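You operate a simulated robot arm through the tools that you are given. There is no shell and no other tool. Be economical: measure what you need, move in short steps, check, and stop when the job is done.

Carry out the task below with a simulated robot arm. There is one attempt and no reset: what you move stays moved.

JOB
Stack and band the two black tubes that lie beside the bander.
Fine: lay them straight; a quarter turn of the feed knob gives one band; plate down and up again.
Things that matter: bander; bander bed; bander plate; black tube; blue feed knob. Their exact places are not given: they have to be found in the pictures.

The check looks at the end state, three seconds after you hand in, the way a careful person would. Anything else that was tipped, shoved, dropped, spilled or broken makes it a failure.

ROBOT AND FRAMES
A 6-joint arm with a two-finger gripper, on a carriage that runs on a rail from [-2217, -11] to [123, 1] (x, y) and turns from -159 to 173 degrees about z. Base frame: it is fixed where the carriage stands at the start and does not move with it; the origin is on the floor, on the carriage's upright axis, x ahead of it, y to its left, z up. Readings come in mm, degrees, newtons and seconds.
Its first joint turns from -166.0 to 166.0 degrees. Places, roughly: bander [800, 100, 900]; bander bed [800, 200, 900]; bander plate [900, 200, 1000]; black tube (26x8x3 cm) [800, 600, 900]; blue feed knob [800, -100, 900]. Payload 2.54 kg.
Tool frame: the origin (TCP) lies between the finger pads and is the grasp point; the fingertips stand 23 mm ahead of it; z points along the fingers, y is the line along which they close. Largest opening 126 mm; the body of the gripper starts 82 mm behind the TCP.
Orientation is that of the tool frame in the base frame, as [roll, pitch, yaw] about the fixed x, y, z axes, in that order (R = Rz(yaw) Ry(pitch) Rx(roll)). With the fingers straight down and closing along the base's y, the tool's x points along the base's -x, its y along +y and its z along -z.

CONTROLS
- The arm moves only by the tool servo_tool. Its argument "plan" is a list of rows, each an object of numbers (a shift or turn left out is 0, a gripper value left out holds the last): "x", "y", "z": the shift along the tool's x, y, z in m; "ax", "ay", "az": the turn, a rotation vector about the tool's x, y, z in degrees. In form: [{"x": .., "y": .., "z": .., "ax": .., "ay": .., "az": ..}, ...]. A call has 1 to 10 rows; each row shifts and turns the commanded pose from where the row before left it, along the tool's axes as they then stand. "gripper" is the opening, from 0 (shut) to 1 (fully open), set as the call begins (left out, the last holds). A row lasts 0.2 s, in which the tool goes at most 50 mm and 8.6 degrees; a call with a longer step from one row to the next is refused whole, and so is a gripper value outside its range. A pose out of reach is approached as far as the arm can. The call stops where the force on the tool passes 90 N (or 10 N more than at its start, if that is more) or the arm is blocked; 0.2 s more then pass. Each finger halts on what it meets, pressing with about 31 N; the grip force reading is that of the motor and also rises with nothing between the fingers. The clock runs only during rows and for 0.2 s after the last one: add rows that do not move to give the fingers time. The reply holds the time, the measured pose of the TCP, the force on the tool along the base axes, the opening and the grip force, in the units named above and with some noise, with the torque about the TCP (base axes, N m) and any sound that the robot's microphone picked up.
- Cameras (640 x 400 px; columns grow to the right, rows downward): "scene" is now at [64.1, 222.7, 1561.5]; the picture's right is [0.13, -0.99, 0.00], its down [-0.58, -0.08, -0.81] and it looks along [0.80, 0.11, -0.59] (base axes); focal length 252 px, centre (320, 200). "wrist" rides on the gripper at [82, 14, -122] in the tool frame; the picture's right is [-0.17, 0.99, 0.00], its down [-0.79, -0.13, -0.60] and it looks along [-0.59, -0.10, 0.80] (tool axes); focal length 243 px, centre (320, 200).
- capture(camera): a new picture of that camera. It takes no simulated time.
- raise_lower(by): slides the trunk up (or, below 0, down) by that many mm; the arm and the scene camera ride with it, the base frame stays. It gives what a move gives, with no picture.
- base_move(legs): drives the robot by 1 to 6 legs, each [ahead, left, turn to the left] in mm, mm and degrees, along the robot's own axes; the way and the turn of a leg run together, so that a leg with both is an arc; at most 1500 mm and 180 degrees a leg. The arm and the cameras ride along, it lands a little off, and it stops where it bumps. It keeps to its track: a leg is cut to what the track allows. It gives what a move gives.
- pan_tilt(pan, tilt): turns the head with the scene camera to pan (to the left, within 120 degrees either way) and tilt (down, from -29 to 69), counted from straight ahead of the robot. It gives what a move gives.
- locate(camera, pixels): for up to 12 pixels [column, row] of the newest picture of that camera ("zoom" is the newest enlarged one), the place [x, y, z] in the base frame of the surface seen there, good to about 3 mm, but the place of the scene camera against the robot may be out by one fixed shift of up to 25 mm in any direction. It takes no simulated time.
- inspect(camera, box): a new picture of the part [left, top, right, bottom] of that camera's present view, enlarged. It takes no simulated time.
- finish_job(): hands the job in; it is judged then, once.

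Work in short steps. Measure before you move; look again where a grasp or a placing could have gone wrong, and mend it. You have 80 turns and 52 pictures in all, those below and enlarged ones among them. Open the gripper and draw the arm clear of the work before you hand the job in, unless the task says otherwise; then end with one line.

The tools are called as a command line: name --argument value ..., lists and objects as JSON in quotes. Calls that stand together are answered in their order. servo_tool: Moves the arm, as the interface text tells. Its arguments: {"type":"object","properties":{"plan":{"type":"array"},"gripper":{"type":"number"}},"required":["plan"]} The other tools are called the same way: raise_lower (by) slides the trunk up or down; base_move (legs) drives the base; pan_tilt (pan, tilt) turns the head that bears the scene camera; capture (camera) takes a picture; locate (camera, pixels) gives the place of the surface under pixels of a picture; inspect (camera, box) takes an enlarged picture of a part of a camera's view; finish_job () hands the job in.

At the start:

```text
clock: 0.0
position: [382.7, 89.4, 1296.8]
ee_rot: [180.0, 0.1, -180.0]
wrist_force: [-0.1, 0.0, 0.4]
moment: [0.01, -0.02, -0.01]
width: 125.9
finger_force: 0.1
trunk travel left (down, up): [-350.0, 140.0]
robot x, y, heading: [-0.6, 4.0, 0.1]
head pan, tilt: [7.7, 35.9]
```

scene: 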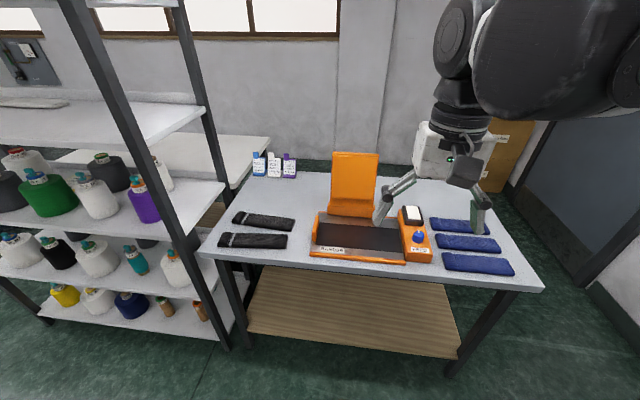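
wrist: 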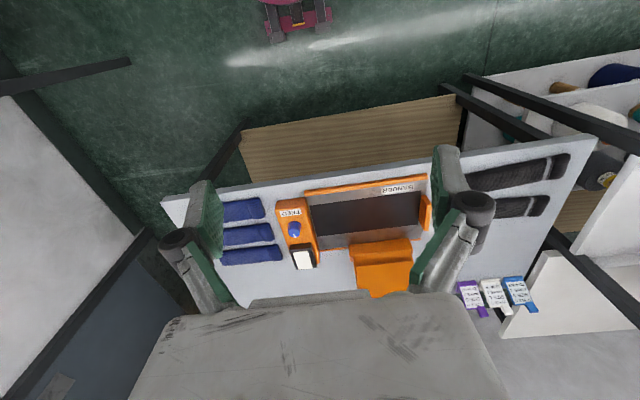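

The scene shows the bander around (370,235), black tubes at (260,230), the knob at (417,237). I enlarge the work area and measure.

inspect --camera "scene" --box '[200, 140, 440, 290]'

locate --camera "scene" --pixels '[[235, 217], [293, 224], [220, 240], [286, 241], [316, 225], [400, 228], [313, 250], [404, 258], [417, 237], [355, 155], [352, 213], [265, 200]]'

```text
2.67 times, centred on (320, 215) of scene
```

zoom: 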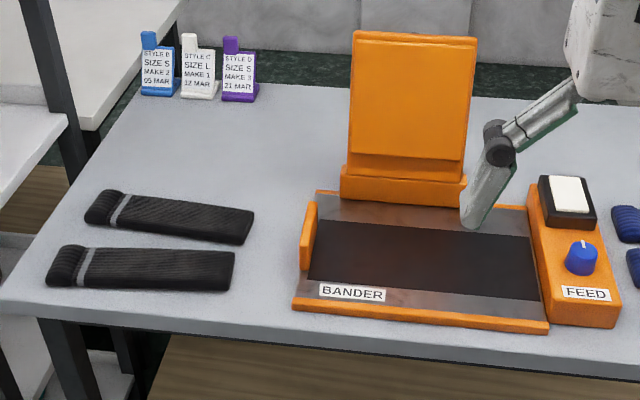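

```text
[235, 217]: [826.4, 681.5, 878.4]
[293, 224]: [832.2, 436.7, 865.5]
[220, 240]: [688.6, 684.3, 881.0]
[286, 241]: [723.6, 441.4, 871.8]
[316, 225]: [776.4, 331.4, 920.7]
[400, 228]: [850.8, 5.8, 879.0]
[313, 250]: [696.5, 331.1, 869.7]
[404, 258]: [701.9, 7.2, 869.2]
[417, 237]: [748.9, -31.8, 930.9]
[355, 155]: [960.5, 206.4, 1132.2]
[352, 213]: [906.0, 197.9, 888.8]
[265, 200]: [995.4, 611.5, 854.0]
```

I use the wrist camera too (not subject to the fixed shift), locating the same features: tubes' ends, bed corners, knob.

inspect --camera "wrist" --box '[260, 140, 580, 340]'

locate --camera "wrist" --pixels '[[293, 229], [303, 259], [311, 210], [418, 194], [318, 235], [426, 225], [360, 268], [411, 264], [565, 158], [548, 200], [490, 210], [480, 180]]'

```text
2.00 times, centred on (420, 240) of wrist
```

zoom: 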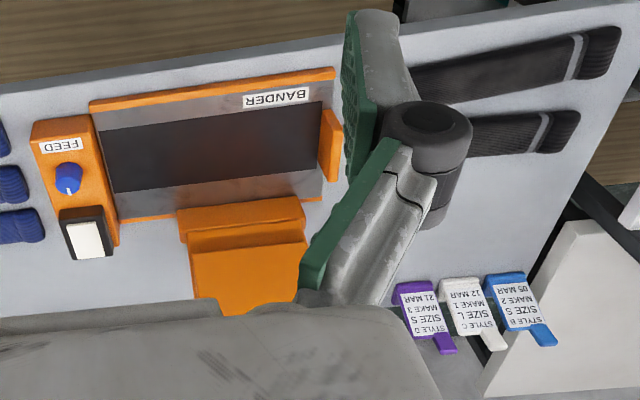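

```text
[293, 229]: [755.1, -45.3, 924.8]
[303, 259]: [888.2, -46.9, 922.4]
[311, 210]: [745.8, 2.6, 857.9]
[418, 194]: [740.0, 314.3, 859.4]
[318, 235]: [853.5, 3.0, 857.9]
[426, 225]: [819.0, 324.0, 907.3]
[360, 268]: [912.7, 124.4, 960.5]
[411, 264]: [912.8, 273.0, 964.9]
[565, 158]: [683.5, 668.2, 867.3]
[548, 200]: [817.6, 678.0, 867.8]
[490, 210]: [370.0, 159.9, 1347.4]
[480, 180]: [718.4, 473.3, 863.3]
```

Tubes lie at roughly x 700 and 820, y 440–680, the far one at the edge of reach. I drive the carriage 90 mm ahead and look again.

base_move --legs '[[90, 0, 0]]'

```text
clock: 1.1
position: [473.7, 87.6, 1295.5]
ee_rot: [180.0, 0.0, 179.9]
wrist_force: [0.4, 0.1, -0.5]
moment: [0.01, -0.01, 0.0]
width: 125.8
finger_force: 0.0
trunk travel left (down, up): [-350.0, 140.0]
robot x, y, heading: [87.7, -1.5, -0.2]
head pan, tilt: [7.7, 35.9]
```

Now I bring the tool over towards the tubes, still high, for a close wrist view.

servo_tool --plan '[{"x": -0.015, "y": 0.043, "z": 0.01}, {"x": -0.015, "y": 0.043, "z": 0.01}, {"x": -0.015, "y": 0.043, "z": 0.01}, {"x": -0.015, "y": 0.043, "z": 0.01}, {"x": -0.015, "y": 0.043, "z": 0.01}, {"x": -0.015, "y": 0.043, "z": 0.01}, {"x": -0.015, "y": 0.043, "z": 0.01}, {"x": -0.015, "y": 0.043, "z": 0.01}, {"x": -0.015, "y": 0.043, "z": 0.01}, {"x": -0.015, "y": 0.043, "z": 0.01}]'

servo_tool --plan '[{"az": 8.5}, {"az": 8.5}, {"az": 8.5}, {"az": 8.5}, {"az": 8.5}, {"az": 8.5}, {"az": 8.5}, {"az": 8.5}, {"az": 8.5}, {"az": 8.5}]'

capture --camera "wrist"

capture --camera "scene"

```text
clock: 3.3
position: [623.4, 520.2, 1195.0]
ee_rot: [180.0, 0.0, -179.9]
wrist_force: [0.2, -1.0, 0.6]
moment: [0.03, -0.01, -0.03]
width: 126.2
finger_force: 0.1
trunk travel left (down, up): [-350.0, 140.0]
robot x, y, heading: [90.8, 1.7, 0.0]
head pan, tilt: [7.7, 35.9]
```

```text
clock: 5.5
position: [622.6, 518.1, 1195.1]
ee_rot: [-180.0, 0.0, 94.9]
wrist_force: [-0.3, 0.3, -0.2]
moment: [-0.02, -0.01, -0.03]
width: 126.0
finger_force: 0.2
trunk travel left (down, up): [-350.0, 140.0]
robot x, y, heading: [90.3, -5.1, -0.2]
head pan, tilt: [7.7, 35.9]
```

```text
47 pictures are left
```

wrist: 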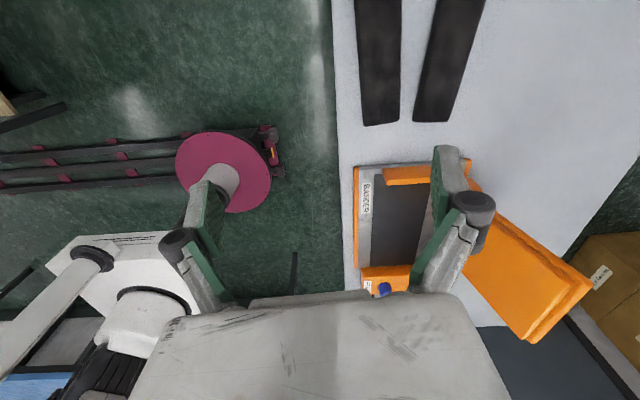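

```text
46 pictures are left
```

scene: 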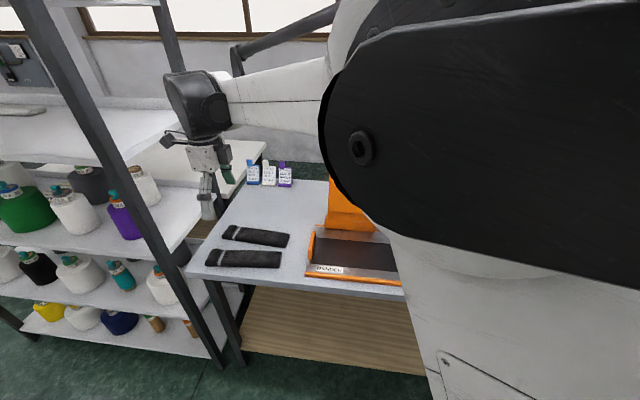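

The tool closes along X now. The tubes' right parts show at (380,60) and (447,60); I locate their edges and ends.

locate --camera "wrist" --pixels '[[365, 121], [397, 119], [359, 20], [400, 20], [381, 60], [416, 117], [448, 119], [435, 20], [477, 20], [448, 60], [342, 100], [420, 20]]'

locate --camera "scene" --pixels '[[224, 226], [290, 242], [206, 258], [281, 260], [228, 239], [285, 234], [218, 266], [280, 268], [213, 249], [280, 251], [235, 300], [190, 270]]'

inspect --camera "scene" --box '[180, 170, 400, 310]'

```text
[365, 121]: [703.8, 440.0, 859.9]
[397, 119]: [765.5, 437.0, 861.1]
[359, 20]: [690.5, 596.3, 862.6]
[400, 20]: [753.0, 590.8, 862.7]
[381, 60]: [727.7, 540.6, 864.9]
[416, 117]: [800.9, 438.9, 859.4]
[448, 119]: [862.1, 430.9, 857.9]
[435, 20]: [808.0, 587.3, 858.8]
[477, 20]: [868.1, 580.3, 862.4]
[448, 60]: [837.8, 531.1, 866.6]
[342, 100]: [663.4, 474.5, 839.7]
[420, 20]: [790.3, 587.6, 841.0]
```

```text
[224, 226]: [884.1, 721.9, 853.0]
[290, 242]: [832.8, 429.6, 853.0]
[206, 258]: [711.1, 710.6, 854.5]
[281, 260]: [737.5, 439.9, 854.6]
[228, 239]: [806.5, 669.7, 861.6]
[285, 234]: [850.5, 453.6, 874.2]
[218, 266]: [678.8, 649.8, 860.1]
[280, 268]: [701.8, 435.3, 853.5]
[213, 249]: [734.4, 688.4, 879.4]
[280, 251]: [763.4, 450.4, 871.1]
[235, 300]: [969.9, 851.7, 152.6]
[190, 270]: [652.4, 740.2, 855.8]
```

```text
2.86 times, centred on (290, 240) of scene
```

zoom: 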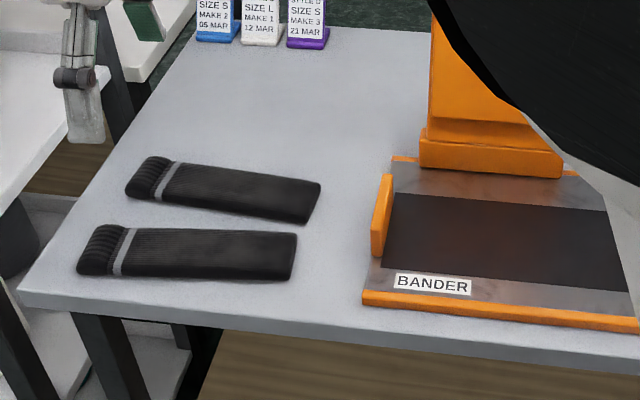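

Tube 1 is centred near [724, 563] with yaw about 94.4 (≈ the tool's 94.9), the table at z 840. I go above it with the opening narrowed to 105 mm and look.

servo_tool --plan '[{"x": 0.007, "y": 0.0209, "z": 0.039}, {"x": 0.007, "y": 0.0209, "z": 0.039}, {"x": 0.007, "y": 0.0209, "z": 0.039}, {"x": 0.007, "y": 0.0209, "z": 0.039}, {"x": 0.007, "y": 0.0209, "z": 0.039}, {}]' --gripper 0.833

capture --camera "wrist"

```text
clock: 6.9
position: [725.8, 562.5, 996.5]
ee_rot: [179.9, -0.1, 95.0]
wrist_force: [0.2, 0.2, -0.9]
moment: [-0.01, 0.05, 0.02]
width: 104.9
finger_force: 0.0
trunk travel left (down, up): [-350.0, 140.0]
robot x, y, heading: [87.7, 1.8, -0.1]
head pan, tilt: [7.7, 35.9]
```

```text
44 pictures are left
```

wrist: 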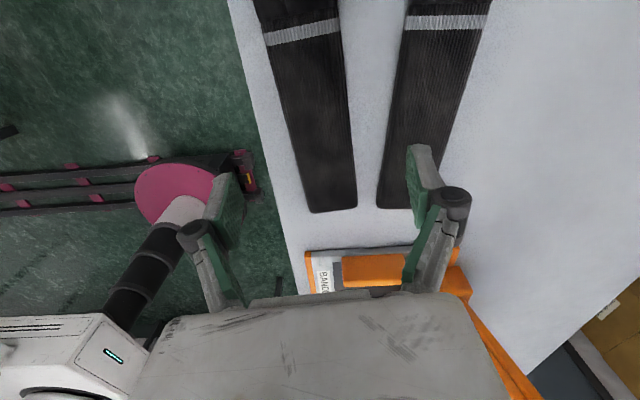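

Tube 1 spans columns ~255–357 here; I measure edges at several heights before descending.

locate --camera "wrist" --pixels '[[279, 100], [345, 96], [300, 180], [354, 180], [268, 48], [340, 40], [308, 205], [350, 203], [398, 96], [470, 96], [383, 180], [445, 150]]'

```text
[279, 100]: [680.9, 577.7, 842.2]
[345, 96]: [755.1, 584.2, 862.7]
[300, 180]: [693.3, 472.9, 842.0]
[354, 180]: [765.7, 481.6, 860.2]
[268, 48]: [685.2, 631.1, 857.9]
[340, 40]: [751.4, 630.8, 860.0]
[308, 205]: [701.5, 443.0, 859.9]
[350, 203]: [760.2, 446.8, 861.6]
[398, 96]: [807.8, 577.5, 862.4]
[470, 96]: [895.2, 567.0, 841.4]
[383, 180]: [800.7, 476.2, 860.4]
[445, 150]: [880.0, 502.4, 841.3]
```

At y 562 the tube centre is x≈722, so I shift 3 mm and descend to TCP z≈866 (tips just off the table), then check.

servo_tool --plan '[{"y": -0.0035, "z": 0.03}, {"z": 0.03}, {"z": 0.03}, {"z": 0.02}, {"z": 0.019}, {}]'

capture --camera "wrist"

```text
clock: 8.3
position: [721.1, 563.5, 872.1]
ee_rot: [-179.9, 0.0, 94.9]
wrist_force: [-0.5, -0.3, 1.0]
moment: [-0.03, 0.0, 0.02]
width: 105.1
finger_force: 0.1
trunk travel left (down, up): [-350.0, 140.0]
robot x, y, heading: [89.7, 1.5, -0.2]
head pan, tilt: [7.7, 35.9]
```

```text
43 pictures are left
```

wrist: 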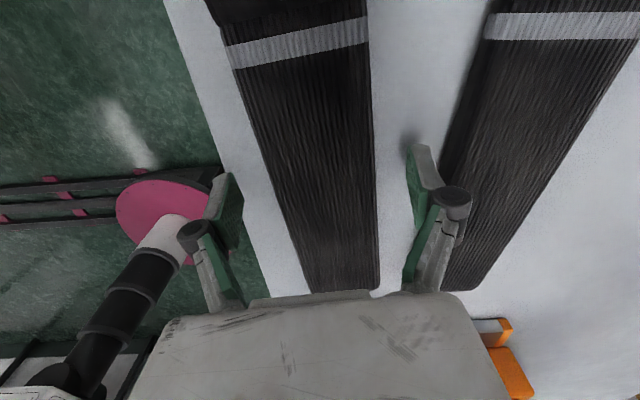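

The tube is centred between the fingers (columns 272–375 at row 175, fingers at 225 and 425). I go 6 mm lower, then close.

servo_tool --plan '[{"z": 0.006}, {}]'

servo_tool --plan '[{}, {}, {}, {}, {}]' --gripper 0.0

```text
clock: 8.9
position: [720.4, 563.2, 865.9]
ee_rot: [-180.0, -0.1, 94.9]
wrist_force: [-0.2, -0.5, 0.1]
moment: [-0.02, 0.04, -0.03]
width: 104.9
finger_force: 0.1
trunk travel left (down, up): [-350.0, 140.0]
robot x, y, heading: [86.4, 4.6, -0.0]
head pan, tilt: [7.7, 35.9]
```

```text
clock: 10.1
position: [721.7, 562.8, 865.8]
ee_rot: [-180.0, 0.1, 94.9]
wrist_force: [-0.3, 0.7, 0.7]
moment: [0.01, -0.07, 0.07]
width: 67.8
finger_force: 30.9
trunk travel left (down, up): [-350.0, 140.0]
robot x, y, heading: [89.2, -0.3, -0.2]
head pan, tilt: [7.7, 35.9]
```

Gripped at 67.8 mm. I lift 160 mm and check the hold.

servo_tool --plan '[{"z": -0.03}, {"z": -0.04}, {"z": -0.045}, {"z": -0.045}, {}]'

capture --camera "wrist"

capture --camera "scene"

```text
clock: 11.3
position: [720.6, 562.4, 1026.6]
ee_rot: [-180.0, 0.0, 94.8]
wrist_force: [-0.5, -0.1, 0.1]
moment: [0.04, 0.02, 0.0]
width: 68.1
finger_force: 30.9
trunk travel left (down, up): [-350.0, 140.0]
robot x, y, heading: [86.6, 1.9, -0.3]
head pan, tilt: [7.7, 35.9]
```

```text
42 pictures are left
```

wrist: 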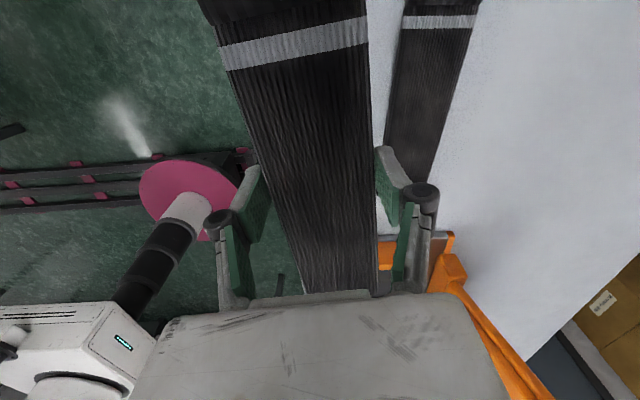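

```text
41 pictures are left
```

scene: 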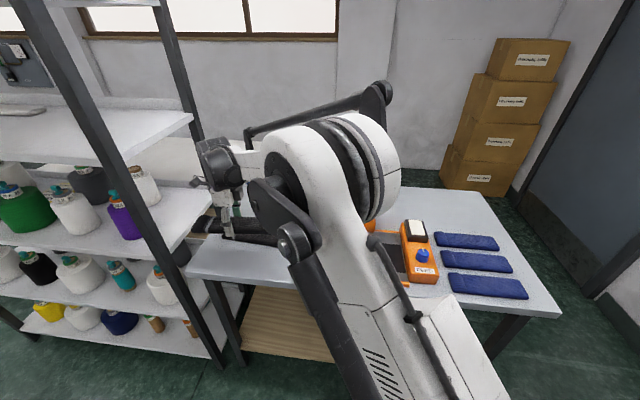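

Held firmly. I measure the held tube's edges to get its angle in the tool frame.

locate --camera "wrist" --pixels '[[238, 75], [364, 75], [285, 240], [371, 240], [226, 45], [363, 45], [297, 278], [372, 278], [215, 5], [310, 150]]'

```text
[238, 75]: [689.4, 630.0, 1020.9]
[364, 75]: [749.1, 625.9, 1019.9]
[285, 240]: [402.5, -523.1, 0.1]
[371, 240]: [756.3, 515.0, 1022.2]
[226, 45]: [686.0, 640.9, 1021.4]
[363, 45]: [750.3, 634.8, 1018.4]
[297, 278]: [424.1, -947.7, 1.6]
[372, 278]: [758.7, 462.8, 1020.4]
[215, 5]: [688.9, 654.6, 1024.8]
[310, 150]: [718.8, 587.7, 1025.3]
```

The tube is at about 93.2° (gripper 94.8). The pad centre is about [797, 159]; I carry the tube there at height, turning the gripper to 91.6°.

servo_tool --plan '[{"x": -0.0411, "y": 0.0042}, {"x": -0.0411, "y": 0.0042}, {"x": -0.0411, "y": 0.0042}, {"x": -0.0411, "y": 0.0042}, {"x": -0.0411, "y": 0.0042}, {"x": -0.0411, "y": 0.0042}, {"x": -0.0411, "y": 0.0042}, {"x": -0.0411, "y": 0.0042}, {"x": -0.0411, "y": 0.0042}, {"x": -0.0411, "y": 0.0042, "az": 3.2}]'

capture --camera "wrist"

capture --camera "scene"

```text
clock: 13.5
position: [796.9, 153.2, 1024.4]
ee_rot: [180.0, 0.0, 91.6]
wrist_force: [0.2, -0.7, -1.1]
moment: [-0.01, -0.01, 0.0]
width: 68.1
finger_force: 31.1
trunk travel left (down, up): [-350.0, 140.0]
robot x, y, heading: [90.2, 0.3, -0.2]
head pan, tilt: [7.7, 35.9]
```

```text
40 pictures are left
```

wrist: 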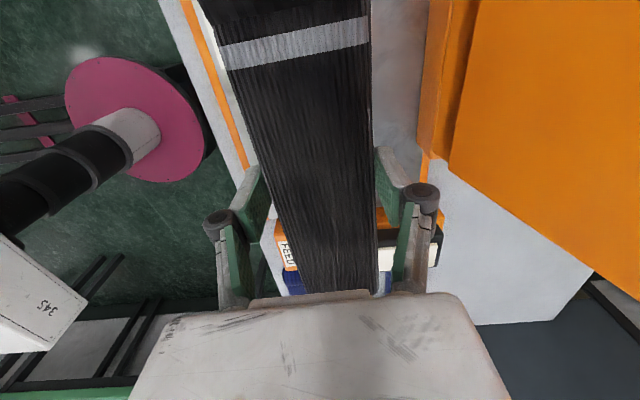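

```text
39 pictures are left
```

scene: 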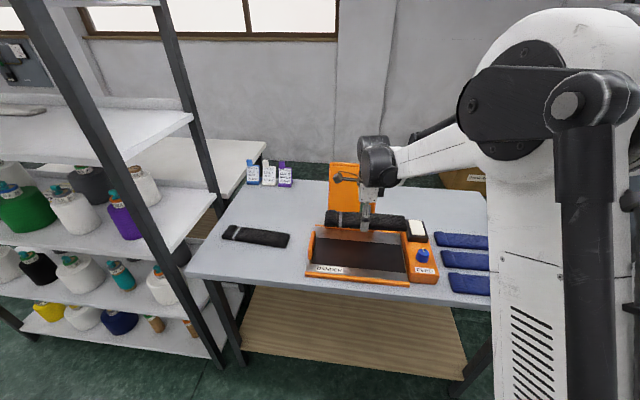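

I check the bed's direction with wrist points on the front rail and hinge block, and pad corners in the scene view (315,262)… before lowering.

locate --camera "wrist" --pixels '[[194, 20], [244, 160], [180, 2], [432, 60], [420, 150], [425, 165], [395, 60], [223, 70], [366, 70], [367, 15], [374, 270]]'

inspect --camera "scene" --box '[290, 150, 450, 300]'

```text
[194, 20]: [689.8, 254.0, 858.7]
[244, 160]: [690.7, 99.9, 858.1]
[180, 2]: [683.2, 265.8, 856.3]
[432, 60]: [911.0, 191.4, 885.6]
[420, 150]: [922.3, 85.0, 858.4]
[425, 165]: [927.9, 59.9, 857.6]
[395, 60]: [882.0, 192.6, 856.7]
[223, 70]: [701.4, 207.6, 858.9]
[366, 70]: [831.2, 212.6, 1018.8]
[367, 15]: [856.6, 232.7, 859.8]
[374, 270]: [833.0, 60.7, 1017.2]
```

```text
2.67 times, centred on (370, 225) of scene
```

zoom: 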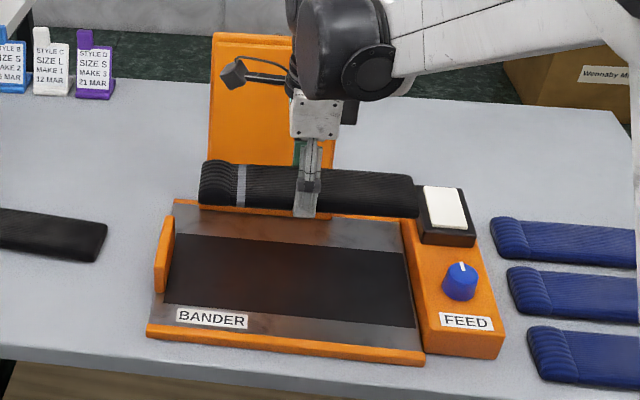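

I locate the pad corners and surroundings in this enlarged view.

locate --camera "zoom" --pixels '[[166, 301], [412, 325], [180, 237], [402, 256], [461, 285], [430, 260], [165, 220], [210, 182], [414, 190], [305, 240], [175, 205], [445, 210]]'

```text
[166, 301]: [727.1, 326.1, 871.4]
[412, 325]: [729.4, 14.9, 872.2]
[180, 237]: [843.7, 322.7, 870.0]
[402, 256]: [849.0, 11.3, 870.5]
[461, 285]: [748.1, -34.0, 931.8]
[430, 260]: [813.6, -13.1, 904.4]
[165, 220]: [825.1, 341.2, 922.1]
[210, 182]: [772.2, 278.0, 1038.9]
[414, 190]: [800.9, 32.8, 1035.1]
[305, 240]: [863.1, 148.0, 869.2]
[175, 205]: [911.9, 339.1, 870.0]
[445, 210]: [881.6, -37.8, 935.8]
```

Pad centre ≈ [795, 157]; TCP is [797,153]. I nudge slightly and lower to 5 mm above contact.

servo_tool --plan '[{"x": 0.003, "y": -0.001, "z": 0.035}, {"z": 0.035}, {"z": 0.035}, {"z": 0.02}, {"z": 0.01}, {}]'

servo_tool --plan '[{"z": 0.002}, {"z": 0.002}, {}]'

```text
clock: 14.9
position: [795.2, 159.0, 891.3]
ee_rot: [180.0, -0.1, 91.8]
wrist_force: [-0.6, -0.4, 0.5]
moment: [0.0, 0.01, 0.0]
width: 68.0
finger_force: 30.9
trunk travel left (down, up): [-350.0, 140.0]
robot x, y, heading: [90.8, 2.7, -0.0]
head pan, tilt: [7.7, 35.9]
```

```text
clock: 15.7
position: [795.8, 158.0, 885.5]
ee_rot: [-180.0, 0.0, 91.7]
wrist_force: [-0.3, 0.3, 0.0]
moment: [-0.01, 0.0, -0.02]
width: 68.0
finger_force: 31.0
trunk travel left (down, up): [-350.0, 140.0]
robot x, y, heading: [93.2, -1.0, 0.1]
head pan, tilt: [7.7, 35.9]
```

No contact yet; I lower another few mm watching the force.

servo_tool --plan '[{"z": 0.001}, {"z": 0.001}, {"z": 0.001}, {}]'

```text
clock: 16.7
position: [796.5, 159.2, 883.8]
ee_rot: [180.0, 0.0, 91.7]
wrist_force: [0.0, 0.3, -0.2]
moment: [0.0, 0.02, 0.0]
width: 68.1
finger_force: 31.2
trunk travel left (down, up): [-350.0, 140.0]
robot x, y, heading: [90.6, 2.5, 0.1]
head pan, tilt: [7.7, 35.9]
```

At z 883.8 the tube is within a millimetre or so of the pad; I release (105 mm) and lift straight up.

servo_tool --plan '[{}, {}, {}, {}]' --gripper 0.833

servo_tool --plan '[{"z": -0.02}, {"z": -0.04}, {"z": -0.045}, {"z": -0.045}, {}]'

capture --camera "wrist"

```text
clock: 17.7
position: [797.2, 158.8, 883.9]
ee_rot: [-179.9, 0.1, 91.7]
wrist_force: [-0.4, -0.4, 0.3]
moment: [-0.04, 0.03, 0.01]
width: 104.9
finger_force: 0.1
trunk travel left (down, up): [-350.0, 140.0]
robot x, y, heading: [90.0, 0.5, 0.1]
head pan, tilt: [7.7, 35.9]
```

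```text
clock: 18.9
position: [797.0, 161.4, 1032.4]
ee_rot: [-179.9, 0.0, 91.6]
wrist_force: [-0.6, 0.1, -0.3]
moment: [-0.02, -0.02, 0.0]
width: 104.8
finger_force: 0.1
trunk travel left (down, up): [-350.0, 140.0]
robot x, y, heading: [90.2, -1.4, -0.4]
head pan, tilt: [7.7, 35.9]
```

```text
37 pictures are left
```

wrist: 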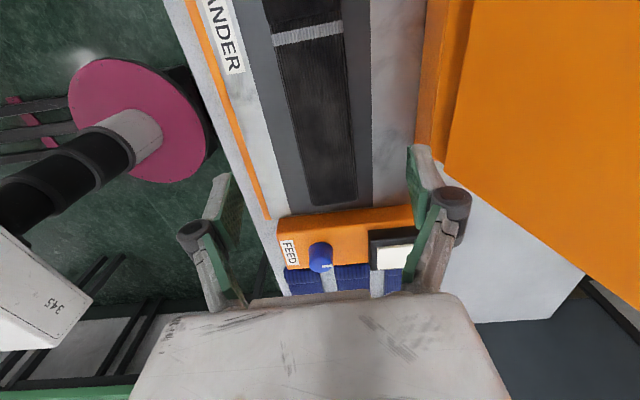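

The tube lies straight on the pad. I record its edges, end, pad edges and the knob.

locate --camera "wrist" --pixels '[[284, 80], [346, 80], [312, 198], [355, 196], [333, 203], [263, 80], [370, 80], [285, 195], [373, 195], [318, 250], [330, 262], [330, 212]]'

```text
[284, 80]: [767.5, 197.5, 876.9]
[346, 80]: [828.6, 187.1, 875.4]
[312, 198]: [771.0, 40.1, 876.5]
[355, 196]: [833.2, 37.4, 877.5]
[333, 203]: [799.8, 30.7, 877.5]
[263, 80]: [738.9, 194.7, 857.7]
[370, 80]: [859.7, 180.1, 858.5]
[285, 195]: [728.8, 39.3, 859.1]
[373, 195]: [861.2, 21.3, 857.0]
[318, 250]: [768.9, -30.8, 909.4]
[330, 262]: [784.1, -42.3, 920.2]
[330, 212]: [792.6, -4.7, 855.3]
```

I enlarge to measure the tube's straightness against the pad better.

inspect --camera "wrist" --box '[220, 0, 400, 220]'

```text
1.82 times, centred on (310, 110) of wrist
```

zoom: 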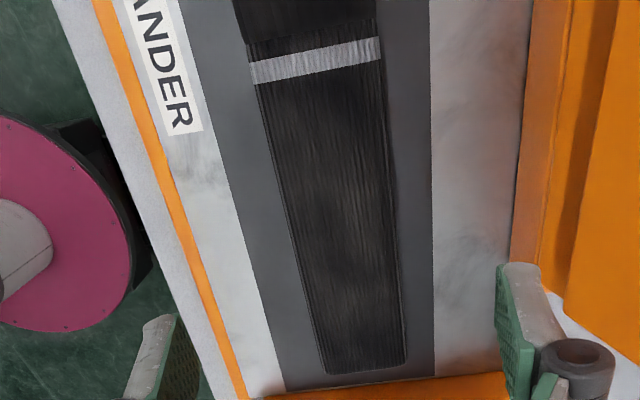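

locate --camera "zoom" --pixels '[[252, 85], [384, 75], [272, 170], [391, 165], [294, 265], [399, 260], [310, 330], [403, 330], [260, 295], [433, 295], [217, 130], [431, 130]]'

```text
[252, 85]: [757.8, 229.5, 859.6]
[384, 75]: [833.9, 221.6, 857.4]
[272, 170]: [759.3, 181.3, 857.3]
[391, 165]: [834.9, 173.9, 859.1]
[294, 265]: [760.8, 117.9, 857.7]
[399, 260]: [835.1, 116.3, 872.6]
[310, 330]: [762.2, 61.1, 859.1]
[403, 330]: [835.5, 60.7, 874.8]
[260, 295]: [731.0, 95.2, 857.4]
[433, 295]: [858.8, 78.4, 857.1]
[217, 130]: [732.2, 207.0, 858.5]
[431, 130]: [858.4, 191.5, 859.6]
```

Pad runs 731–858 in x, aligned with y; the tube is centred and within ~1°. Next I go above tube 2, turning to about 87.5°.

servo_tool --plan '[{"x": 0.0443, "y": 0.006}, {"x": 0.0443, "y": 0.006}, {"x": 0.0443, "y": 0.006}, {"x": 0.0443, "y": 0.006}, {"x": 0.0443, "y": 0.006}, {"x": 0.0443, "y": 0.006}, {"x": 0.0443, "y": 0.006}, {"x": 0.0443, "y": 0.006}, {"x": 0.0443, "y": 0.006}, {"z": 0.03, "az": 4.2}]'

inspect --camera "wrist" --box '[220, 0, 480, 240]'

```text
clock: 21.1
position: [840.1, 560.1, 1003.1]
ee_rot: [-179.9, 0.0, 87.5]
wrist_force: [-0.3, 0.1, 0.6]
moment: [-0.03, 0.0, -0.01]
width: 104.9
finger_force: 0.0
trunk travel left (down, up): [-350.0, 140.0]
robot x, y, heading: [85.7, 2.2, -0.1]
head pan, tilt: [7.7, 35.9]
```

```text
1.67 times, centred on (350, 120) of wrist
```

zoom: 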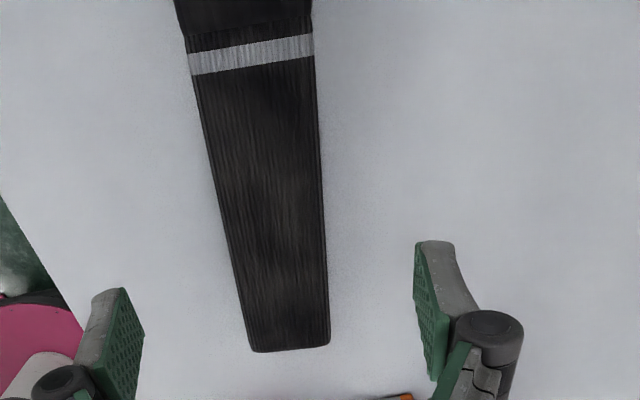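

locate --camera "zoom" --pixels '[[198, 105], [320, 105], [211, 170], [324, 170], [227, 250], [327, 250], [241, 320], [330, 320], [290, 352], [188, 60], [314, 60], [290, 346]]'

```text
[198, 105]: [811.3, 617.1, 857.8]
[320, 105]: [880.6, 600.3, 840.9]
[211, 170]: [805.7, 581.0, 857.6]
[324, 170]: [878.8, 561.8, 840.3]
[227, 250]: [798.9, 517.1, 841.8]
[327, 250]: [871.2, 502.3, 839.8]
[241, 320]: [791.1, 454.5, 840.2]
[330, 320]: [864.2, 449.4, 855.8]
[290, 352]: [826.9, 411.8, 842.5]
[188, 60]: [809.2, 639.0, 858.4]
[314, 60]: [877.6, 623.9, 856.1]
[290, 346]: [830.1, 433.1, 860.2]
```

Tube 2's centreline passes ≈[841, 560] with yaw ≈84°, end at y 433. I turn 3.5° and descend to z≈866.

servo_tool --plan '[{"az": 3.5, "z": 0.03}, {"z": 0.03}, {"z": 0.03}, {"z": 0.02}, {"z": 0.016}, {}]'

capture --camera "wrist"

```text
clock: 22.5
position: [839.7, 558.8, 876.9]
ee_rot: [179.9, 0.0, 84.0]
wrist_force: [0.1, -0.1, -0.5]
moment: [0.0, -0.03, 0.01]
width: 104.8
finger_force: 0.1
trunk travel left (down, up): [-350.0, 140.0]
robot x, y, heading: [91.4, 0.6, -0.1]
head pan, tilt: [7.7, 35.9]
```

```text
34 pictures are left
```

wrist: 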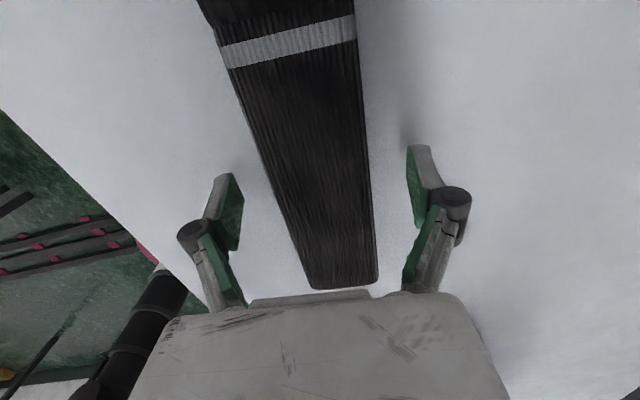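

Well centred (tube 265–370 at row 175), the stripe at the same row as with tube 1. I lower 11 mm and close.

servo_tool --plan '[{"z": 0.006}, {"z": 0.005}, {}]'

servo_tool --plan '[{}, {}, {}, {}, {}]' --gripper 0.0

servo_tool --plan '[{"z": -0.03}, {"z": -0.04}, {"z": -0.045}, {"z": -0.045}, {}]'

capture --camera "wrist"

```text
clock: 23.3
position: [839.0, 559.2, 866.5]
ee_rot: [-179.9, 0.0, 84.0]
wrist_force: [-0.2, -0.5, 0.2]
moment: [0.01, 0.03, 0.06]
width: 104.8
finger_force: 0.1
trunk travel left (down, up): [-350.0, 140.0]
robot x, y, heading: [86.4, 1.5, -0.0]
head pan, tilt: [7.7, 35.9]
```

```text
clock: 24.5
position: [839.8, 559.3, 866.2]
ee_rot: [180.0, -0.1, 83.9]
wrist_force: [0.5, -0.5, 0.1]
moment: [0.0, 0.02, 0.02]
width: 68.2
finger_force: 31.7
trunk travel left (down, up): [-350.0, 140.0]
robot x, y, heading: [89.9, 0.5, -0.2]
head pan, tilt: [7.7, 35.9]
```

```text
clock: 25.7
position: [838.9, 557.4, 1026.7]
ee_rot: [-180.0, 0.0, 84.0]
wrist_force: [-0.4, -0.2, -0.4]
moment: [0.02, 0.01, 0.01]
width: 68.4
finger_force: 30.9
trunk travel left (down, up): [-350.0, 140.0]
robot x, y, heading: [87.9, 0.7, 0.0]
head pan, tilt: [7.7, 35.9]
```

```text
33 pictures are left
```

wrist: 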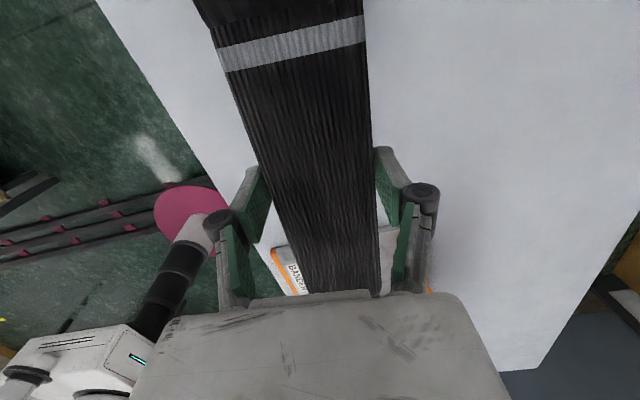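

Held. I measure its edge angle against the gripper.

locate --camera "wrist" --pixels '[[236, 75], [363, 75], [370, 240], [224, 45], [360, 45], [376, 280], [366, 150], [258, 150], [368, 110], [248, 120], [373, 265]]'

```text
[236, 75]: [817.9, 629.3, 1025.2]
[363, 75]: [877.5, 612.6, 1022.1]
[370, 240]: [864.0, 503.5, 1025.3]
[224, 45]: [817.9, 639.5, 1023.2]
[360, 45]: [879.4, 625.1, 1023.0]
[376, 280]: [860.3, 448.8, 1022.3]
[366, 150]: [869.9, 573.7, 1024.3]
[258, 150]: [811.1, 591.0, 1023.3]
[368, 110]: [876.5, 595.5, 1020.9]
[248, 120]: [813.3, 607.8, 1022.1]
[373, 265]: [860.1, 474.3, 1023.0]
```

Tube 2 is aligned with the gripper (84.0°). I carry it above the first ([796.5, 158]) and turn to 91°.

servo_tool --plan '[{"x": -0.0446}, {"x": -0.0446}, {"x": -0.0446}, {"x": -0.0446}, {"x": -0.0446}, {"x": -0.0446}, {"x": -0.0446}, {"x": -0.0446}, {"x": -0.0446}, {"az": -7.0}]'

servo_tool --plan '[{}]'

capture --camera "wrist"

```text
clock: 27.9
position: [797.4, 159.5, 1027.1]
ee_rot: [-180.0, 0.0, 91.1]
wrist_force: [-0.8, -0.6, 0.3]
moment: [0.02, 0.0, -0.01]
width: 67.8
finger_force: 31.0
trunk travel left (down, up): [-350.0, 140.0]
robot x, y, heading: [89.8, -1.6, -0.2]
head pan, tilt: [7.7, 35.9]
```

```text
clock: 28.3
position: [797.2, 160.4, 1027.1]
ee_rot: [-179.9, 0.0, 91.0]
wrist_force: [-0.9, 0.1, -0.2]
moment: [-0.04, 0.01, 0.0]
width: 68.1
finger_force: 31.1
trunk travel left (down, up): [-350.0, 140.0]
robot x, y, heading: [87.3, 2.5, 0.1]
head pan, tilt: [7.7, 35.9]
```

```text
32 pictures are left
```

wrist: 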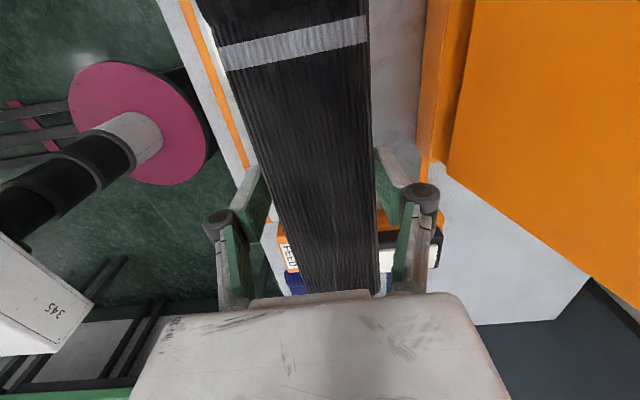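

Aligned over the stack. I lower to about z 914, then in small steps feeling for contact.

servo_tool --plan '[{"x": -0.0015, "z": 0.035}, {"z": 0.035}, {"z": 0.025}, {"z": 0.015}, {}]'

servo_tool --plan '[{"z": 0.001}, {"z": 0.001}, {"z": 0.001}, {}]'

inspect --camera "scene" --box '[300, 180, 440, 290]'

```text
clock: 29.5
position: [797.9, 158.9, 916.7]
ee_rot: [180.0, -0.1, 91.0]
wrist_force: [0.6, 0.5, -0.3]
moment: [0.01, 0.03, 0.01]
width: 68.2
finger_force: 30.9
trunk travel left (down, up): [-350.0, 140.0]
robot x, y, heading: [87.4, 0.6, -0.0]
head pan, tilt: [7.7, 35.9]
```

```text
clock: 30.5
position: [796.7, 158.0, 913.5]
ee_rot: [-180.0, 0.0, 91.0]
wrist_force: [-0.6, 1.6, 0.0]
moment: [-0.02, 0.02, 0.03]
width: 68.3
finger_force: 30.7
trunk travel left (down, up): [-350.0, 140.0]
robot x, y, heading: [86.6, -1.3, -0.0]
head pan, tilt: [7.7, 35.9]
```

```text
3.64 times, centred on (370, 235) of scene
```

zoom: 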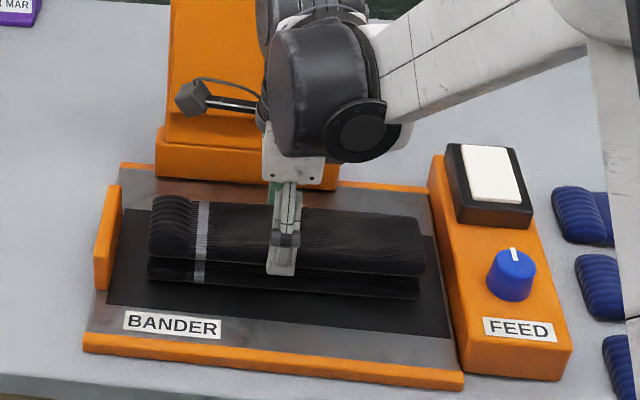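

The upper tube sits well over the lower with a slight gap. I continue down in 1 mm steps.

servo_tool --plan '[{"z": 0.001}, {"z": 0.001}, {"z": 0.001}, {}]'

servo_tool --plan '[{"z": 0.001}, {"z": 0.001}, {"z": 0.001}, {}]'

```text
clock: 31.5
position: [797.6, 158.3, 910.3]
ee_rot: [-179.9, -0.1, 91.0]
wrist_force: [0.9, 0.4, 0.6]
moment: [0.02, -0.04, -0.02]
width: 68.0
finger_force: 31.5
trunk travel left (down, up): [-350.0, 140.0]
robot x, y, heading: [86.4, -0.3, -0.0]
head pan, tilt: [7.7, 35.9]
```

```text
clock: 32.5
position: [796.8, 158.9, 908.4]
ee_rot: [-180.0, 0.0, 91.0]
wrist_force: [0.5, 0.0, 0.1]
moment: [-0.03, 0.03, 0.0]
width: 68.0
finger_force: 31.1
trunk travel left (down, up): [-350.0, 140.0]
robot x, y, heading: [88.1, -1.6, -0.2]
head pan, tilt: [7.7, 35.9]
```

At z 908 it should be resting; I release and lift, then look at the stack.

servo_tool --plan '[{"z": 0.001}, {}, {}, {}]' --gripper 0.833

servo_tool --plan '[{"z": -0.02}, {"z": -0.04}, {"z": -0.045}, {"z": -0.045}, {}]'

inspect --camera "wrist" --box '[220, 0, 480, 300]'

inspect --camera "scene" --box '[300, 140, 460, 290]'

```text
clock: 33.5
position: [797.4, 158.2, 906.7]
ee_rot: [-180.0, 0.0, 90.9]
wrist_force: [0.8, 0.6, 0.0]
moment: [0.02, 0.01, -0.01]
width: 104.9
finger_force: 0.0
trunk travel left (down, up): [-350.0, 140.0]
robot x, y, heading: [90.1, 2.3, -0.1]
head pan, tilt: [7.7, 35.9]
```

```text
clock: 34.7
position: [799.0, 159.1, 1057.5]
ee_rot: [-179.9, 0.1, 91.0]
wrist_force: [-0.6, -0.4, 0.7]
moment: [0.0, 0.01, 0.01]
width: 104.9
finger_force: 0.0
trunk travel left (down, up): [-350.0, 140.0]
robot x, y, heading: [91.1, 0.2, 0.1]
head pan, tilt: [7.7, 35.9]
```

```text
1.33 times, centred on (350, 150) of wrist
```

zoom: 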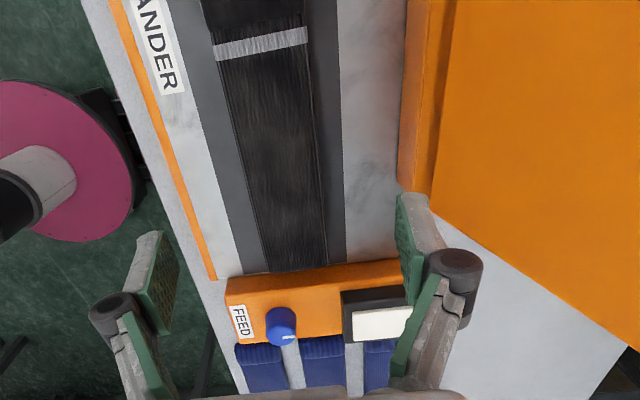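

```text
2.67 times, centred on (380, 215) of scene
```

zoom: 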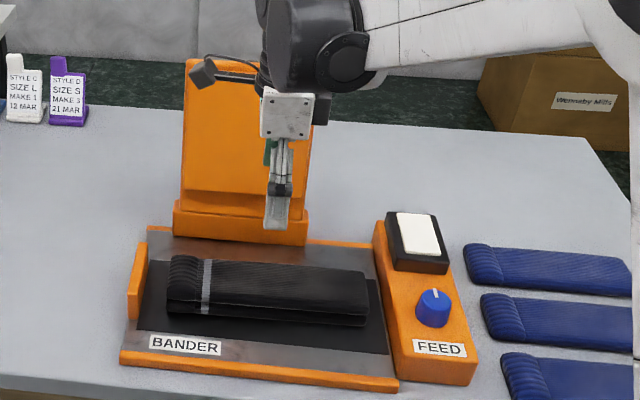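

The stack is straight and even. Now the knob (≈[755, -45, 925], mark pointing away from me): I go above it and turn the tool back to yaw ≈180.

servo_tool --plan '[{"x": -0.0406, "y": -0.0095, "z": 0.005}, {"x": -0.0406, "y": -0.0095, "z": 0.005}, {"x": -0.0406, "y": -0.0095, "z": 0.005}, {"x": -0.0406, "y": -0.0095, "z": 0.005}, {"x": -0.0406, "y": -0.0095, "z": 0.005}]'

servo_tool --plan '[{"az": -8.5}, {"az": -8.5}, {"az": -8.5}, {"az": -8.5}, {"az": -8.5}, {"az": -8.5}, {"az": -8.5}, {"az": -8.5}, {"az": -8.5}, {"az": -8.5}]'

servo_tool --plan '[{"az": -4.0}, {}]' --gripper 0.6

inspect --camera "wrist" --box '[200, 50, 440, 250]'

```text
clock: 35.9
position: [751.2, -43.5, 1031.9]
ee_rot: [180.0, -0.1, 91.1]
wrist_force: [0.4, -1.3, -0.1]
moment: [-0.01, -0.01, 0.0]
width: 105.2
finger_force: 0.0
trunk travel left (down, up): [-350.0, 140.0]
robot x, y, heading: [88.6, 3.7, -0.2]
head pan, tilt: [7.7, 35.9]
```

```text
clock: 38.1
position: [751.9, -45.5, 1032.7]
ee_rot: [179.9, 0.0, 176.2]
wrist_force: [0.0, 0.3, -0.6]
moment: [0.05, -0.04, -0.01]
width: 104.7
finger_force: 0.1
trunk travel left (down, up): [-350.0, 140.0]
robot x, y, heading: [86.6, -4.6, -0.3]
head pan, tilt: [7.7, 35.9]
```

```text
clock: 38.7
position: [753.5, -45.3, 1032.5]
ee_rot: [180.0, 0.0, -179.9]
wrist_force: [-0.3, 0.4, -0.8]
moment: [-0.01, 0.02, -0.02]
width: 75.4
finger_force: 0.2
trunk travel left (down, up): [-350.0, 140.0]
robot x, y, heading: [91.1, 3.8, -0.0]
head pan, tilt: [7.7, 35.9]
```

```text
2.00 times, centred on (320, 150) of wrist
```

zoom: 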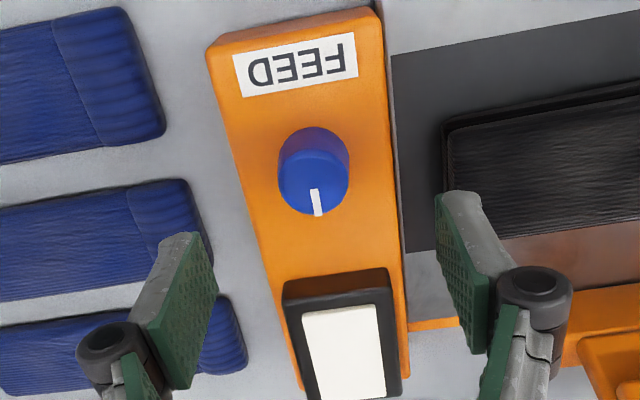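

I measure the knob top's rim and the box surface around it.

locate --camera "zoom" --pixels '[[316, 182], [283, 180], [347, 180], [316, 155], [317, 210], [316, 118], [265, 190], [365, 190], [230, 140], [380, 140], [340, 290], [345, 330]]'

```text
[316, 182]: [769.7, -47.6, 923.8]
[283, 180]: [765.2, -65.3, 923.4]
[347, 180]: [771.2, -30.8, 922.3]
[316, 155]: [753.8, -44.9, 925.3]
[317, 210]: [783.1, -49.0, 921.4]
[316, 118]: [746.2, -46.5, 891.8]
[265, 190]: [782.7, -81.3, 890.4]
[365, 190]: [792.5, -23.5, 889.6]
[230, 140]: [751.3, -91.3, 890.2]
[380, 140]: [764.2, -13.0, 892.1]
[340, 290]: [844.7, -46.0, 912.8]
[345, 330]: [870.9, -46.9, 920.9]
```

Knob centre ≈[768, -47.5], top z 924, box top 891. I descend to TCP z≈921 around it.

servo_tool --plan '[{"x": -0.0145, "y": -0.002, "z": 0.03}, {"z": 0.03}, {"z": 0.03}, {"z": 0.021}, {}]'

capture --camera "wrist"

inspect --camera "scene" --box '[340, 170, 480, 290]'

```text
clock: 39.9
position: [766.5, -48.1, 922.6]
ee_rot: [179.9, 0.1, 180.0]
wrist_force: [0.9, 0.5, 0.0]
moment: [0.01, 0.0, 0.01]
width: 75.3
finger_force: 0.0
trunk travel left (down, up): [-350.0, 140.0]
robot x, y, heading: [89.5, 1.2, 0.0]
head pan, tilt: [7.7, 35.9]
```

```text
27 pictures are left
```

wrist: 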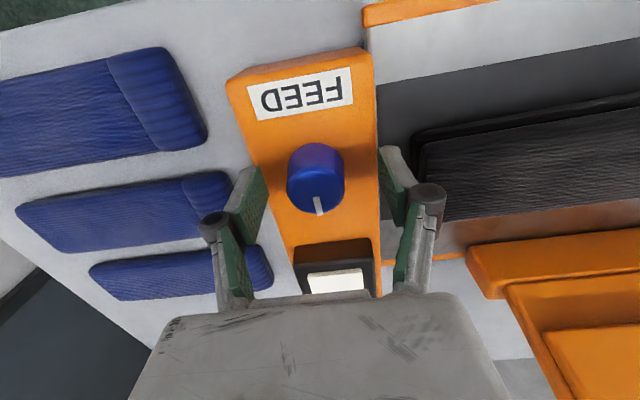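

```text
3.33 times, centred on (410, 230) of scene
```

zoom: 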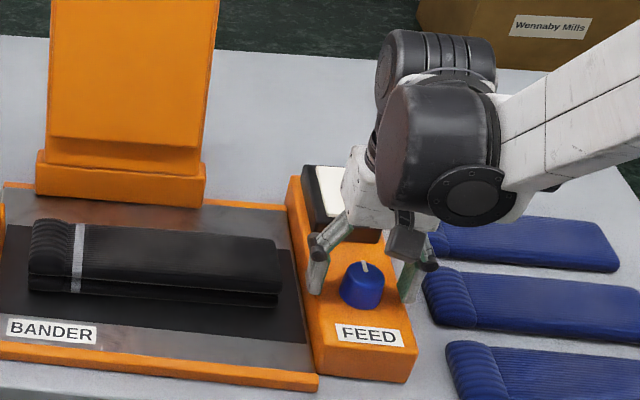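

The fingers straddle the knob. I verify the centre from this closer view.

locate --camera "wrist" --pixels '[[290, 185], [344, 185], [316, 172], [320, 213], [317, 190], [316, 150], [316, 160], [400, 160], [243, 175]]'

```text
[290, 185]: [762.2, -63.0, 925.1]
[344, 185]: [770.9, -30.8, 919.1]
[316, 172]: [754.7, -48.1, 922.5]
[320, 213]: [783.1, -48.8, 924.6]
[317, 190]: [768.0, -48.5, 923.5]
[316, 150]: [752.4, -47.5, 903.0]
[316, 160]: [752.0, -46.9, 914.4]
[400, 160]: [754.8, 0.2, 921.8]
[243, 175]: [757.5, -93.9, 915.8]
```

Knob spans x 752–784, centred at 768. I close on it.

servo_tool --plan '[{"x": -0.0012}, {}, {}, {}, {}]' --gripper 0.0

```text
clock: 41.1
position: [767.1, -51.7, 921.4]
ee_rot: [179.9, -0.1, 179.9]
wrist_force: [-6.2, -30.6, -4.5]
moment: [-0.82, 0.22, -0.1]
width: 38.8
finger_force: 44.6
trunk travel left (down, up): [-350.0, 140.0]
robot x, y, heading: [90.6, -2.2, -0.0]
head pan, tilt: [7.7, 35.9]
```

The tool is pushed toward −y by 30 N, so the knob's centre lies a few mm that way; I relieve by shifting 3.5 mm.

servo_tool --plan '[{"y": -0.002}, {"y": -0.0015}, {}]'

```text
clock: 41.9
position: [767.6, -51.3, 922.8]
ee_rot: [179.9, 0.0, 180.0]
wrist_force: [-15.6, -17.5, -8.2]
moment: [-0.3, 0.24, -0.21]
width: 38.5
finger_force: 45.4
trunk travel left (down, up): [-350.0, 140.0]
robot x, y, heading: [91.0, 3.7, -0.1]
head pan, tilt: [7.7, 35.9]
```

Still some side load; I relax it a little more (−2 mm x, −2 mm y).

servo_tool --plan '[{"y": -0.002, "x": 0.002}, {}, {}]'

```text
clock: 42.7
position: [768.6, -50.9, 921.5]
ee_rot: [179.8, 0.1, -179.9]
wrist_force: [14.8, 6.1, 14.3]
moment: [0.52, -0.21, -0.15]
width: 38.7
finger_force: 45.1
trunk travel left (down, up): [-350.0, 140.0]
robot x, y, heading: [89.4, 3.0, 0.1]
head pan, tilt: [7.7, 35.9]
```

Loads are small now. I turn clockwise (seen from above) 42.5° first and check the readings.

servo_tool --plan '[{"az": 8.5}, {"az": 8.5}, {"az": 8.5}, {"az": 8.5}, {"az": 8.5}]'

inspect --camera "scene" --box '[340, 170, 480, 290]'

```text
clock: 43.9
position: [766.3, -50.1, 921.8]
ee_rot: [179.9, 0.1, 137.5]
wrist_force: [21.3, 36.8, 19.8]
moment: [1.27, -0.19, 0.19]
width: 38.6
finger_force: 44.4
trunk travel left (down, up): [-350.0, 140.0]
robot x, y, heading: [92.0, 2.1, 0.0]
head pan, tilt: [7.7, 35.9]
```

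```text
3.33 times, centred on (410, 230) of scene
```

zoom: 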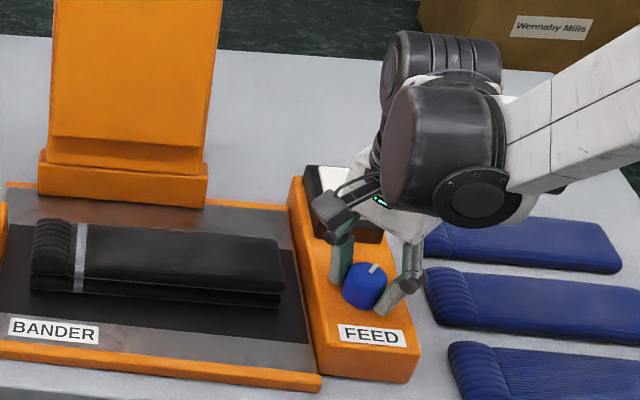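

The mark turns with the gripper (now pointing up-right). I relieve the y load by 3 mm and continue the remaining 47.5°.

servo_tool --plan '[{"x": 0.002, "y": 0.0022}, {"az": 8.0}, {"az": 8.0}, {"az": 8.0}, {"az": 8.0}, {"az": 8.0}, {"az": 7.5}, {}]'

inspect --camera "scene" --box '[300, 150, 480, 290]'

```text
clock: 45.7
position: [767.6, -48.2, 921.5]
ee_rot: [179.8, 0.0, 89.9]
wrist_force: [44.3, 22.3, 31.7]
moment: [0.4, -1.22, 0.1]
width: 38.5
finger_force: 44.8
trunk travel left (down, up): [-350.0, 140.0]
robot x, y, heading: [86.7, -4.1, -0.1]
head pan, tilt: [7.7, 35.9]
```

```text
2.86 times, centred on (390, 220) of scene
```

zoom: 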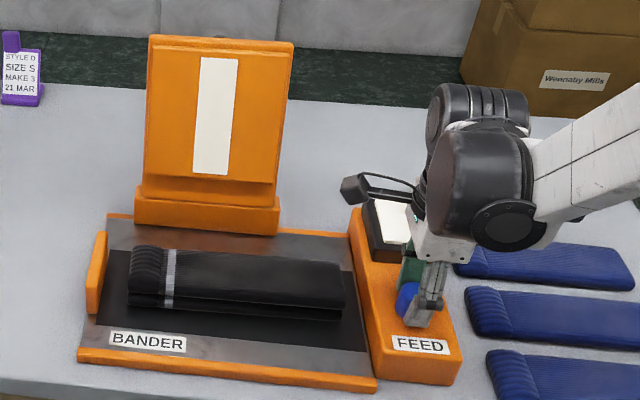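

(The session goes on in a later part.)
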